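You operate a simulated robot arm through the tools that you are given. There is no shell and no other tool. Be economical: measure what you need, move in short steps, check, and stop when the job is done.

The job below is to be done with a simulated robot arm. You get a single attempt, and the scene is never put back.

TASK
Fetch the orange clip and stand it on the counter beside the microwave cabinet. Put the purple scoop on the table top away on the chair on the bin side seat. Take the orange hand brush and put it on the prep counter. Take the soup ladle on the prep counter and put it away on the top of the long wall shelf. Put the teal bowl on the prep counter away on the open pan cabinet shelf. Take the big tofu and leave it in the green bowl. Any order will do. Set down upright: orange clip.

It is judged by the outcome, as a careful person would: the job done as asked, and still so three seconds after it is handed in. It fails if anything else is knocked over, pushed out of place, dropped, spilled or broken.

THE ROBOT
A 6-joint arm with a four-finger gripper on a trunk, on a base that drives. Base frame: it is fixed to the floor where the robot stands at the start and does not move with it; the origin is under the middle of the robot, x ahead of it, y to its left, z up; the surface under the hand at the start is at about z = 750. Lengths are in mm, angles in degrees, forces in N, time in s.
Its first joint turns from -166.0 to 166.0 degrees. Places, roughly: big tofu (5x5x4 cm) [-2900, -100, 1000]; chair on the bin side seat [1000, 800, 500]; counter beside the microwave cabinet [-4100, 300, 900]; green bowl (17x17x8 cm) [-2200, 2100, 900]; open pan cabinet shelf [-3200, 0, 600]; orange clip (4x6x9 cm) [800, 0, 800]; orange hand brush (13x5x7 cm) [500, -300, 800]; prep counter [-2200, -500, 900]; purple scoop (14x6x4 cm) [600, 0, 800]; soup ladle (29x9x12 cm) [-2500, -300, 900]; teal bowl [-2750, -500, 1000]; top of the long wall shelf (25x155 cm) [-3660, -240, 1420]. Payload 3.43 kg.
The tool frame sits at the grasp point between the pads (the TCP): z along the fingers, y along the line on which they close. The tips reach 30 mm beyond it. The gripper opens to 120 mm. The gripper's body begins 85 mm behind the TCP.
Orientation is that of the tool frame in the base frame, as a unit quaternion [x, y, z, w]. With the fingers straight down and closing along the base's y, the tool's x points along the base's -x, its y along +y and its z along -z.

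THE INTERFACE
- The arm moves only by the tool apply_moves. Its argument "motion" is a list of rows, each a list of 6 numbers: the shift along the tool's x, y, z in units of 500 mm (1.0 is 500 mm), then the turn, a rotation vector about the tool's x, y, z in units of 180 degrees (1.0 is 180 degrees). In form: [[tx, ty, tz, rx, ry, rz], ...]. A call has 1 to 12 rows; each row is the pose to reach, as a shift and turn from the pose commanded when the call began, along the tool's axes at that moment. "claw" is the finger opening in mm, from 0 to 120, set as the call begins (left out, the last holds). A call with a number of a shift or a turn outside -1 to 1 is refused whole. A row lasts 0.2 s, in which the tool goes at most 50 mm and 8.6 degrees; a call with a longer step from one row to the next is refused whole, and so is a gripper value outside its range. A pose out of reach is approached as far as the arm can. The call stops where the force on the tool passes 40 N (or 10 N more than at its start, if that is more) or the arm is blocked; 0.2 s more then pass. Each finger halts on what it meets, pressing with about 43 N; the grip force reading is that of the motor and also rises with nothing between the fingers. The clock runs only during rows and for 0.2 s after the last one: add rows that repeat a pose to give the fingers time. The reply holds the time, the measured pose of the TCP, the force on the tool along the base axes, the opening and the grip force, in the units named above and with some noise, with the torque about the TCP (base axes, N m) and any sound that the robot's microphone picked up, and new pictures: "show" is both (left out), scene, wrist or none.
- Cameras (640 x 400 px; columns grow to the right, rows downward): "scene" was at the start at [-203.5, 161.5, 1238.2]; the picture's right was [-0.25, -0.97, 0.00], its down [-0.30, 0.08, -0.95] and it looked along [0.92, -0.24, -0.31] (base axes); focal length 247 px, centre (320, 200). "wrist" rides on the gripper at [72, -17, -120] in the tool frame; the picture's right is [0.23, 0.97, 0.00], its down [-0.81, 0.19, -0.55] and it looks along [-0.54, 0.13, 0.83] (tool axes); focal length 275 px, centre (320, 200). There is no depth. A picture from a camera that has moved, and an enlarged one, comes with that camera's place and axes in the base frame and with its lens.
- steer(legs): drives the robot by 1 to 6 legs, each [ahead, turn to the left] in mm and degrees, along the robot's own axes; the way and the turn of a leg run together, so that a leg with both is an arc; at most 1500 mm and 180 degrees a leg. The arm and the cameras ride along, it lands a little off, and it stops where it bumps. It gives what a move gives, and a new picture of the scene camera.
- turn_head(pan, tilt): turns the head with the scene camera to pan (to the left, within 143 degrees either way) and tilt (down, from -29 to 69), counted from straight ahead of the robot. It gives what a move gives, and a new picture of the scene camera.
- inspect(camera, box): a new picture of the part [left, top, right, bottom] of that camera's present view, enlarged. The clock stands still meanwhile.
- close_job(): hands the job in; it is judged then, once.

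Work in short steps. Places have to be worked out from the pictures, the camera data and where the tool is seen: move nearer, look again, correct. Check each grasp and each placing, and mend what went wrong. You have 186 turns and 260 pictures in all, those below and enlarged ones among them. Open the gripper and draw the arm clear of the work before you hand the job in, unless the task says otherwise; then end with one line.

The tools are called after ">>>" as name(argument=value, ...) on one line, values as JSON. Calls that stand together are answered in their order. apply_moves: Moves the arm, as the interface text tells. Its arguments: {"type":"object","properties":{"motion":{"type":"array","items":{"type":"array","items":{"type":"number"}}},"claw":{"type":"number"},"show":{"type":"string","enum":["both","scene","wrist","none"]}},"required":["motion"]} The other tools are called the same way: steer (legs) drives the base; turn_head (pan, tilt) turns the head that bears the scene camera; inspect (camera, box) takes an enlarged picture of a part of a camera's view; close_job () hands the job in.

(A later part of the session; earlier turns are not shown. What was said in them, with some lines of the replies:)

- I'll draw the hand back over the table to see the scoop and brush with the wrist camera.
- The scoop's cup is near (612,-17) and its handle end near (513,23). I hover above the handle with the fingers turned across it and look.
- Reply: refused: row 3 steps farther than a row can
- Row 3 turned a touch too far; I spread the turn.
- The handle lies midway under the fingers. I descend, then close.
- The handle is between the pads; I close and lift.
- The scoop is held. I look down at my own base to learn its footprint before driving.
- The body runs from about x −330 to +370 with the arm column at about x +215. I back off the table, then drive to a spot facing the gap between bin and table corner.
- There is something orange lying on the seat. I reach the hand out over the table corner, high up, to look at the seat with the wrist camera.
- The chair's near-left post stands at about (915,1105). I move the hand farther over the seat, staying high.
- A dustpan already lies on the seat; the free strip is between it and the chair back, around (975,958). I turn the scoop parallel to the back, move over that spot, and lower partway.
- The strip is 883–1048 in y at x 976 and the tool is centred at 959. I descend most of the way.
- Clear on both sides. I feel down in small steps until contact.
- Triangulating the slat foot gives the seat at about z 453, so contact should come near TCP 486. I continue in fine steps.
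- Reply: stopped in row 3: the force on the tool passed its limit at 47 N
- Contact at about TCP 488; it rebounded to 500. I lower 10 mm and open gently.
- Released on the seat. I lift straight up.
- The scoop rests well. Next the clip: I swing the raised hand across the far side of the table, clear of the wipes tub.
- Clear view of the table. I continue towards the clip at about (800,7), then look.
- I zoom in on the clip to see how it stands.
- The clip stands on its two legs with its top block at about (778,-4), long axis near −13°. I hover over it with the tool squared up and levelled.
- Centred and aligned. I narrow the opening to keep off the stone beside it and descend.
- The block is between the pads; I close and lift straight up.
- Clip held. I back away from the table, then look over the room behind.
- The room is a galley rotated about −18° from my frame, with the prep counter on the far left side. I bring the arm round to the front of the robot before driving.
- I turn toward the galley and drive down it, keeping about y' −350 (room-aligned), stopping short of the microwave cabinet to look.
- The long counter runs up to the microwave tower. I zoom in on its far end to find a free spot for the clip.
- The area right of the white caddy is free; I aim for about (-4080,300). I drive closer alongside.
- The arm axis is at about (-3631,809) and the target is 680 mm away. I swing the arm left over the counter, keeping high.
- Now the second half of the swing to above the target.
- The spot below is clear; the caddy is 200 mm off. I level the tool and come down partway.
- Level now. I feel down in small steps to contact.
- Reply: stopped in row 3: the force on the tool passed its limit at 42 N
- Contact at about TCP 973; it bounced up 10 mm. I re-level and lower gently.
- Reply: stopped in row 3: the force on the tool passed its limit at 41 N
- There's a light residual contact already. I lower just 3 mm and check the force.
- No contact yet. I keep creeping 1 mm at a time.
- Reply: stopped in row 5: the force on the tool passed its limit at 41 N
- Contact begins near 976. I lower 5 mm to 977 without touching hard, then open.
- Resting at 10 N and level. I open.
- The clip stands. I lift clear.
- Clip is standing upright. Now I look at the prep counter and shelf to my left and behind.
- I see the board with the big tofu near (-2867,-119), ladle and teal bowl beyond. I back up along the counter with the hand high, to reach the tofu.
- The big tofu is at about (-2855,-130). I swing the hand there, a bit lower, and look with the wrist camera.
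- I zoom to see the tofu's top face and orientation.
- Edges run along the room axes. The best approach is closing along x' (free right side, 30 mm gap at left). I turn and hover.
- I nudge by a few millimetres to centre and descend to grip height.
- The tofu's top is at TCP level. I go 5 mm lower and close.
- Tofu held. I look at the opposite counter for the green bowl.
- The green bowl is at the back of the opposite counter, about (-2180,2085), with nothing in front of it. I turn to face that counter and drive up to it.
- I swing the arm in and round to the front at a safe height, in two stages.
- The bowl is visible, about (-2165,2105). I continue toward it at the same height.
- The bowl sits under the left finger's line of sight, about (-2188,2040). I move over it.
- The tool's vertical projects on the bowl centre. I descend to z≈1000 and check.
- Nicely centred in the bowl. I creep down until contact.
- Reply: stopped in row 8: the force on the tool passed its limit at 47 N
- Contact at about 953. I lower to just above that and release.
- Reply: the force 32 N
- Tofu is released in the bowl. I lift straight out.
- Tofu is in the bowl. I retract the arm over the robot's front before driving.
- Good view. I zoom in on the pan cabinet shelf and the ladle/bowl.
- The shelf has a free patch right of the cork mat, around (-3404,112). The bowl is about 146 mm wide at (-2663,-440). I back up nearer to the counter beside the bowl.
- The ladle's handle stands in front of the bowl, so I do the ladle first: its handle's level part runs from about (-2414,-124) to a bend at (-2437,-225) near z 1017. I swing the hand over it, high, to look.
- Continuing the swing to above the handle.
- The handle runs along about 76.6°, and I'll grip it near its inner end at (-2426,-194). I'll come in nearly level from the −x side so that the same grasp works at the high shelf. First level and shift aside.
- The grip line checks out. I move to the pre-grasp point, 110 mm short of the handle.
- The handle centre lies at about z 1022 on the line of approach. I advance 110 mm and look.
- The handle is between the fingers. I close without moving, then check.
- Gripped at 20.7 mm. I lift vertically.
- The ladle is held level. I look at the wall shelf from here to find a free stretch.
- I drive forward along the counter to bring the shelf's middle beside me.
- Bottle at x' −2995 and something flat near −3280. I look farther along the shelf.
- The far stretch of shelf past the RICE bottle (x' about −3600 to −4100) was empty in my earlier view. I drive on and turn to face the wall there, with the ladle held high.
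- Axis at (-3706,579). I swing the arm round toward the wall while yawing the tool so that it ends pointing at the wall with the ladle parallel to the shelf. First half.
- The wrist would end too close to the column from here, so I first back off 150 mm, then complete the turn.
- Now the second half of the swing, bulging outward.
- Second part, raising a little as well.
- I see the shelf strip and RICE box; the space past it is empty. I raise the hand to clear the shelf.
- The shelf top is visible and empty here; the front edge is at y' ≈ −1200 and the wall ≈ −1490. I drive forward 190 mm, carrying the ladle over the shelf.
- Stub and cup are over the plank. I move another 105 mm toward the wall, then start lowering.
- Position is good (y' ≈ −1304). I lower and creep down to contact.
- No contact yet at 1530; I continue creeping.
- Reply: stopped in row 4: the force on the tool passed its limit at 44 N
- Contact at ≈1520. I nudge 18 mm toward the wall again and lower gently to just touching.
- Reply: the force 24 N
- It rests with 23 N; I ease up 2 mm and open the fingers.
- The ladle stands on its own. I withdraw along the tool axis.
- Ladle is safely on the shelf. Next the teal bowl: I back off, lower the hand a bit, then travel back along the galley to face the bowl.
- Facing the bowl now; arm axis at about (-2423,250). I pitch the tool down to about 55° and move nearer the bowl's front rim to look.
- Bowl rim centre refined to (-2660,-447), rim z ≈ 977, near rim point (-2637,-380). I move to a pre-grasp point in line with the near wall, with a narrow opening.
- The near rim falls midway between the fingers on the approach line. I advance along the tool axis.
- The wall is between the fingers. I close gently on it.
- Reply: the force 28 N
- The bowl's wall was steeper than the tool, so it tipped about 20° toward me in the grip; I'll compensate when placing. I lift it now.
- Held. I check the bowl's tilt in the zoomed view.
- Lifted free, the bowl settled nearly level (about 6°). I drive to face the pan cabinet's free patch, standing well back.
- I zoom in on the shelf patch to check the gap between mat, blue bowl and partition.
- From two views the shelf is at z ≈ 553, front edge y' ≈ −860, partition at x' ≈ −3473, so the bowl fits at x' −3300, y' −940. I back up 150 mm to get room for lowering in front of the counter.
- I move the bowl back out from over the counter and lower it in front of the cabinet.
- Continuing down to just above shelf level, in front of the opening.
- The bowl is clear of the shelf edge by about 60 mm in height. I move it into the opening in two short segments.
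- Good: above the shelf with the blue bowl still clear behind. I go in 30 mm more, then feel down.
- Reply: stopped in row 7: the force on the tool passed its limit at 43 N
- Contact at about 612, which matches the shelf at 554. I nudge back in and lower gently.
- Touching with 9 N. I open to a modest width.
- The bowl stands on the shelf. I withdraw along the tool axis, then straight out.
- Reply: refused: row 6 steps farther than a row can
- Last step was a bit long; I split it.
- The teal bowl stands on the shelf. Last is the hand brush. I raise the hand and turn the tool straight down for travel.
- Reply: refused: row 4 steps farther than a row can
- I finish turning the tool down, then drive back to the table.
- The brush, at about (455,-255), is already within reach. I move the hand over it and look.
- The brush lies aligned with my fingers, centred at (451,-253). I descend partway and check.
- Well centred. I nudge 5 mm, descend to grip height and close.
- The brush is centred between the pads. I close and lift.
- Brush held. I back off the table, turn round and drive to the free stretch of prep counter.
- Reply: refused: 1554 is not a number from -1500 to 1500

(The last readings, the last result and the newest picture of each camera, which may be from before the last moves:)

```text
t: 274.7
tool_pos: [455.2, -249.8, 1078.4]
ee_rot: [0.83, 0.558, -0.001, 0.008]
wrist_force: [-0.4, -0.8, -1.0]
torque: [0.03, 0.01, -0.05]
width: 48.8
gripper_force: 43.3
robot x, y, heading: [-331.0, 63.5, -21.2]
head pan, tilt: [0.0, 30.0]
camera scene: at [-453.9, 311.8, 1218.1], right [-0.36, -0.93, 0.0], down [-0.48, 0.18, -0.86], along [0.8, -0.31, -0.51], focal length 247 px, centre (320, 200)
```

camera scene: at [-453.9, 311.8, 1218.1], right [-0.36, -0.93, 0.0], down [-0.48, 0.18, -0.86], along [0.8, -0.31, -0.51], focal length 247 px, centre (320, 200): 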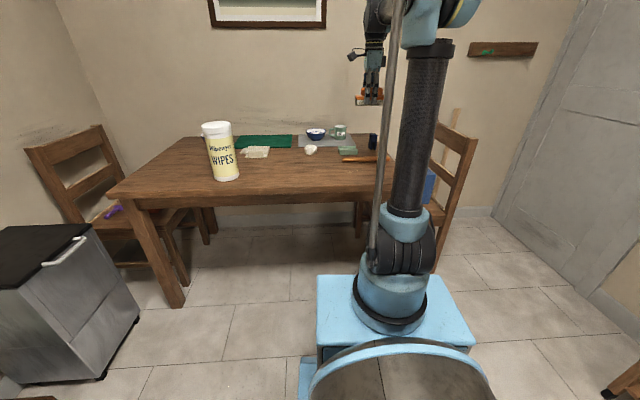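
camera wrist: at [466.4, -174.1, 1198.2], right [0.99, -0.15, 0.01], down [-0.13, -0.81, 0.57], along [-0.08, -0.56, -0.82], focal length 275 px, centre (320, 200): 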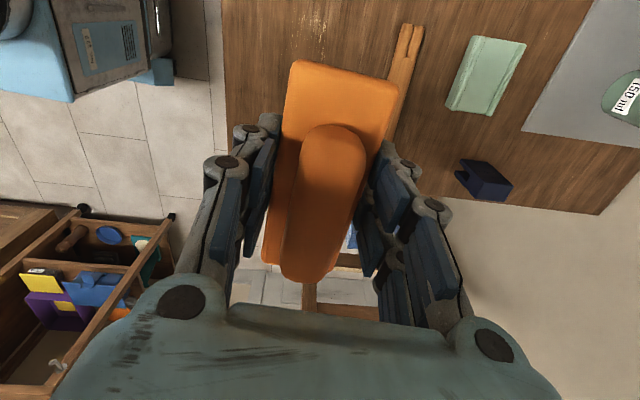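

The leg was slightly too long; I shorten it.

>>> steer(legs=[[-200, 0], [0, 100], [0, 89.3], [1490, 0], [0, 83.8]])

>>> turn_head(pan=5, tilt=25)

```text
t: 296.5
tool_pos: [-2249.3, -336.3, 1078.2]
ee_rot: [0.984, -0.176, -0.007, 0.005]
wrist_force: [-0.9, -0.1, -1.0]
torque: [-0.03, -0.01, -0.01]
width: 48.3
gripper_force: 43.4
robot x, y, heading: [-1979.9, 470.7, -109.1]
head pan, tilt: [0.0, 30.0]
camera scene: at [-1732.3, 597.4, 1218.1], right [-0.94, 0.33, 0.0], down [0.17, 0.48, -0.86], along [-0.28, -0.81, -0.51], focal length 247 px, centre (320, 200)
```

scene: 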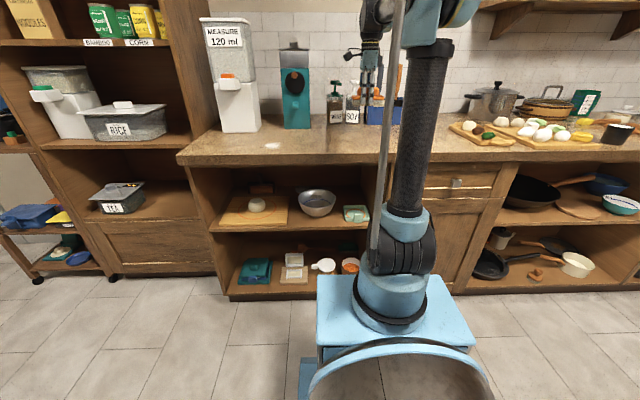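

```text
t: 297.2
tool_pos: [-2244.3, -324.0, 1089.3]
ee_rot: [0.984, -0.176, -0.009, 0.012]
wrist_force: [0.2, 0.6, -1.5]
torque: [0.03, -0.04, -0.01]
width: 48.6
gripper_force: 42.8
robot x, y, heading: [-1979.7, 469.8, -109.2]
head pan, tilt: [5.0, 25.0]
camera scene: at [-1725.2, 593.4, 1226.0], right [-0.97, 0.24, 0.0], down [0.11, 0.42, -0.9], along [-0.22, -0.87, -0.43], focal length 247 px, centre (320, 200)
```

scene: 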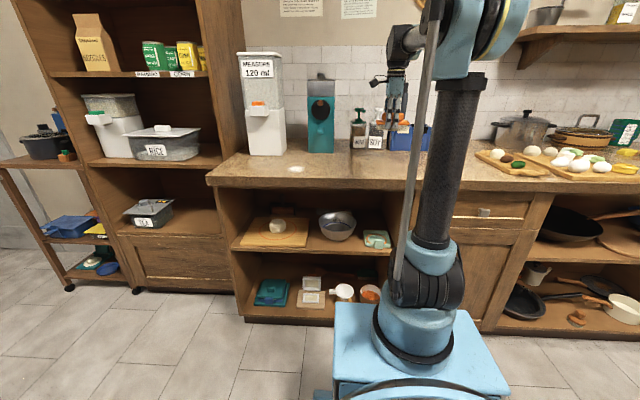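

The hand is already above a clear part of the prep counter (room x' −2037, y' −995). I level and lower partway, checking below.

>>> apply_moves(motion=[[0, 0, 0.04, 0.0085, 0.0043, 0], [0, 0, 0.11, 0.0085, 0.0043, 0], [0, 0, 0.18, 0.0085, 0.0043, 0], [0, 0, 0.225, 0.0085, 0.0043, 0]], show="both")

```text
t: 298.2
tool_pos: [-2246.3, -326.9, 976.2]
ee_rot: [0.984, -0.176, 0.001, 0.0]
wrist_force: [-0.1, 0.1, -1.7]
torque: [0.01, -0.02, 0.0]
width: 48.7
gripper_force: 42.6
robot x, y, heading: [-1982.4, 470.7, -109.0]
head pan, tilt: [5.0, 25.0]
camera scene: at [-1725.1, 593.5, 1226.0], right [-0.97, 0.24, 0.0], down [0.11, 0.42, -0.9], along [-0.22, -0.87, -0.43], focal length 247 px, centre (320, 200)
camera wrist: at [-2173.7, -334.0, 1096.4], right [-0.12, -0.99, 0.0], down [-0.83, 0.1, 0.55], along [-0.55, 0.07, -0.83], focal length 275 px, centre (320, 200)
```

scene: 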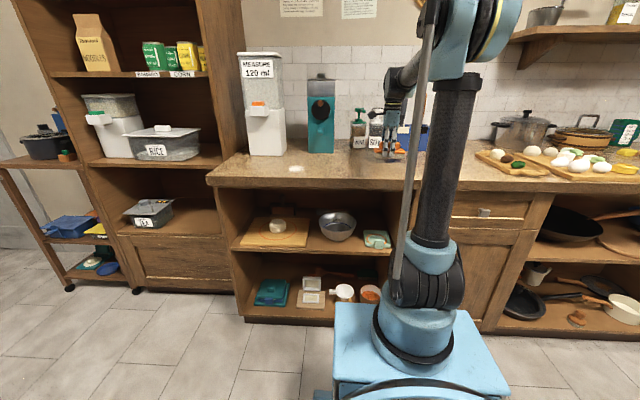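
wrist: 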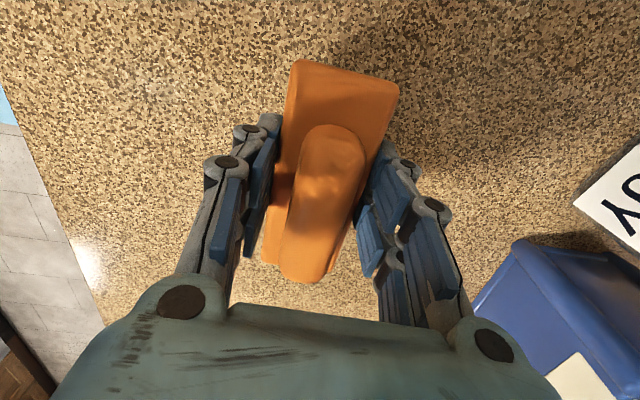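

The counter is clear below. I creep down to contact.

>>> apply_moves(motion=[[0, 0, 0.016, 0, 0, 0], [0, 0, 0.028, 0, 0, 0], [0, 0, 0.034, 0, 0, 0], [0, 0, 0.04, 0, 0, 0], [0, 0, 0.045, 0, 0, 0], [0, 0, 0.05, 0, 0, 0], [0, 0, 0.055, 0, 0, 0]], show="none")

```text
t: 299.6
tool_pos: [-2241.9, -316.6, 961.1]
ee_rot: [0.984, -0.177, 0.0, 0.006]
wrist_force: [-0.3, -3.2, -2.8]
torque: [0.25, -0.09, -0.03]
width: 48.6
gripper_force: 43.1
robot x, y, heading: [-1981.2, 470.8, -109.1]
head pan, tilt: [5.0, 25.0]
stopped in row 7: the force on the tool passed its limit at 41 N (the readings are from after the stop); the commanded pose is now the measured one
```

Contact near 950. I lower gently to 952 and open.

>>> apply_moves(motion=[[0, 0, 0.008, 0.003, 0, 0], [0, 0, 0.014, 0.004, 0, 0], [0, 0, 0.018, 0.004, 0, 0], [0, 0, 0.018, 0.004, 0, 0]], show="none")

>>> apply_moves(motion=[[0, 0, 0, 0, 0, 0], [0, 0, 0, 0, 0, 0]], claw=75, show="wrist")

```text
t: 300.6
tool_pos: [-2242.6, -315.9, 953.3]
ee_rot: [0.984, -0.176, 0.001, 0.001]
wrist_force: [0.7, 0.6, -0.9]
torque: [0.0, -0.02, -0.02]
width: 48.3
gripper_force: 43.0
robot x, y, heading: [-1982.5, 463.9, -109.4]
head pan, tilt: [5.0, 25.0]
```

```text
t: 301.2
tool_pos: [-2242.9, -316.3, 952.9]
ee_rot: [0.984, -0.177, 0.001, 0.0]
wrist_force: [-0.4, 0.8, -0.1]
torque: [0.01, -0.02, 0.03]
width: 74.8
gripper_force: 0.0
robot x, y, heading: [-1979.8, 468.5, -108.9]
head pan, tilt: [5.0, 25.0]
camera wrist: at [-2170.6, -324.0, 1074.3], right [-0.12, -0.99, 0.0], down [-0.83, 0.1, 0.55], along [-0.55, 0.07, -0.83], focal length 275 px, centre (320, 200)
```

wrist: 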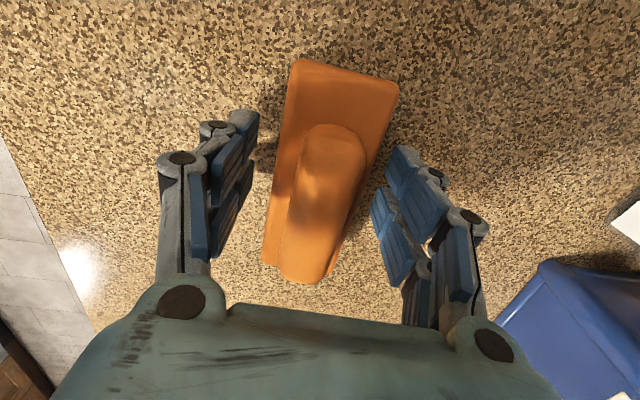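

The brush rests on the counter. I lift clear and then back off for a final check of the kitchen side.

>>> apply_moves(motion=[[0, 0, -0.04, 0, 0, 0], [0, 0, -0.13, 0, 0, 0], [0, 0, -0.22, 0, 0, 0], [0, 0, -0.31, 0, 0, 0], [0, 0, -0.4, 0, 0, 0]], show="wrist")

>>> steer(legs=[[-350, 0]])

>>> turn_head(pan=-40, tilt=12)

```text
t: 302.4
tool_pos: [-2243.9, -317.1, 1153.1]
ee_rot: [0.984, -0.177, 0.002, 0.0]
wrist_force: [0.5, 0.4, -1.0]
torque: [0.0, 0.02, -0.01]
width: 75.0
gripper_force: 0.0
robot x, y, heading: [-1978.0, 464.5, -109.4]
head pan, tilt: [5.0, 25.0]
camera wrist: at [-2171.0, -324.4, 1274.5], right [-0.12, -0.99, 0.0], down [-0.83, 0.1, 0.55], along [-0.55, 0.07, -0.83], focal length 275 px, centre (320, 200)
```

wrist: 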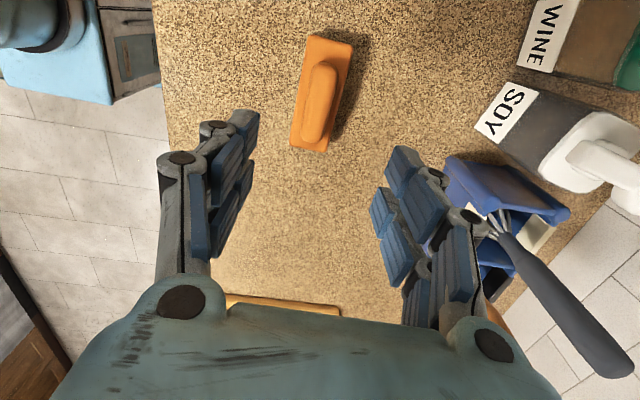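

```text
t: 304.7
tool_pos: [-2129.6, 20.2, 1152.9]
ee_rot: [0.984, -0.178, 0.001, 0.0]
wrist_force: [-0.1, 0.0, 0.0]
torque: [0.01, 0.02, -0.01]
width: 75.0
gripper_force: 0.2
robot x, y, heading: [-1865.0, 800.4, -109.3]
head pan, tilt: [5.0, 25.0]
camera scene: at [-1608.5, 928.6, 1226.0], right [-0.97, 0.25, 0.0], down [0.11, 0.42, -0.9], along [-0.22, -0.87, -0.43], focal length 247 px, centre (320, 200)
```

scene: 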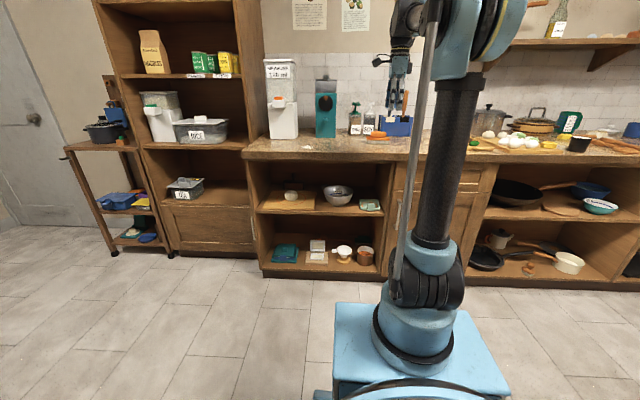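

```text
t: 305.9
tool_pos: [-2123.7, 33.5, 1162.3]
ee_rot: [0.984, -0.177, 0.0, 0.005]
wrist_force: [-0.2, 0.1, 0.1]
torque: [-0.03, -0.03, -0.02]
width: 75.1
gripper_force: 0.0
robot x, y, heading: [-1859.4, 803.2, -109.3]
head pan, tilt: [-40.0, 12.0]
camera scene: at [-1666.0, 969.8, 1247.4], right [-0.51, 0.86, 0.01], down [0.18, 0.12, -0.98], along [-0.84, -0.5, -0.22], focal length 247 px, centre (320, 200)
```

scene: 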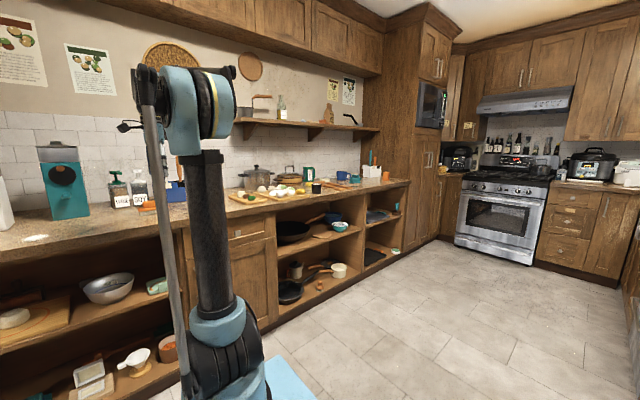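

I zoom once to confirm ladle, bowl and clip.

>>> inspect(camera="scene", box=[280, 90, 440, 250])

```text
2.50 times, centred on (360, 170) of scene
camera zoom: at [-1666.0, 969.8, 1247.4], right [-0.51, 0.86, 0.01], down [0.18, 0.12, -0.98], along [-0.84, -0.5, -0.22], focal length 618 px, centre (220, 275)
```

zoom: 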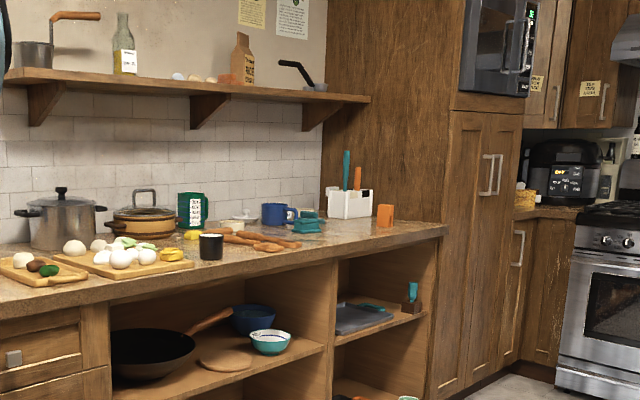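

Everything is in place: the ladle stands on the wall shelf, the bowl is on the pan shelf, and the clip is upright on the counter. The gripper is open and clear, so I hand in.

>>> close_job()

```text
The job is handed in.
```

All six items are where you asked and the job is handed in; nothing else was knocked over or moved that I could see. The orange clip is standing upright.
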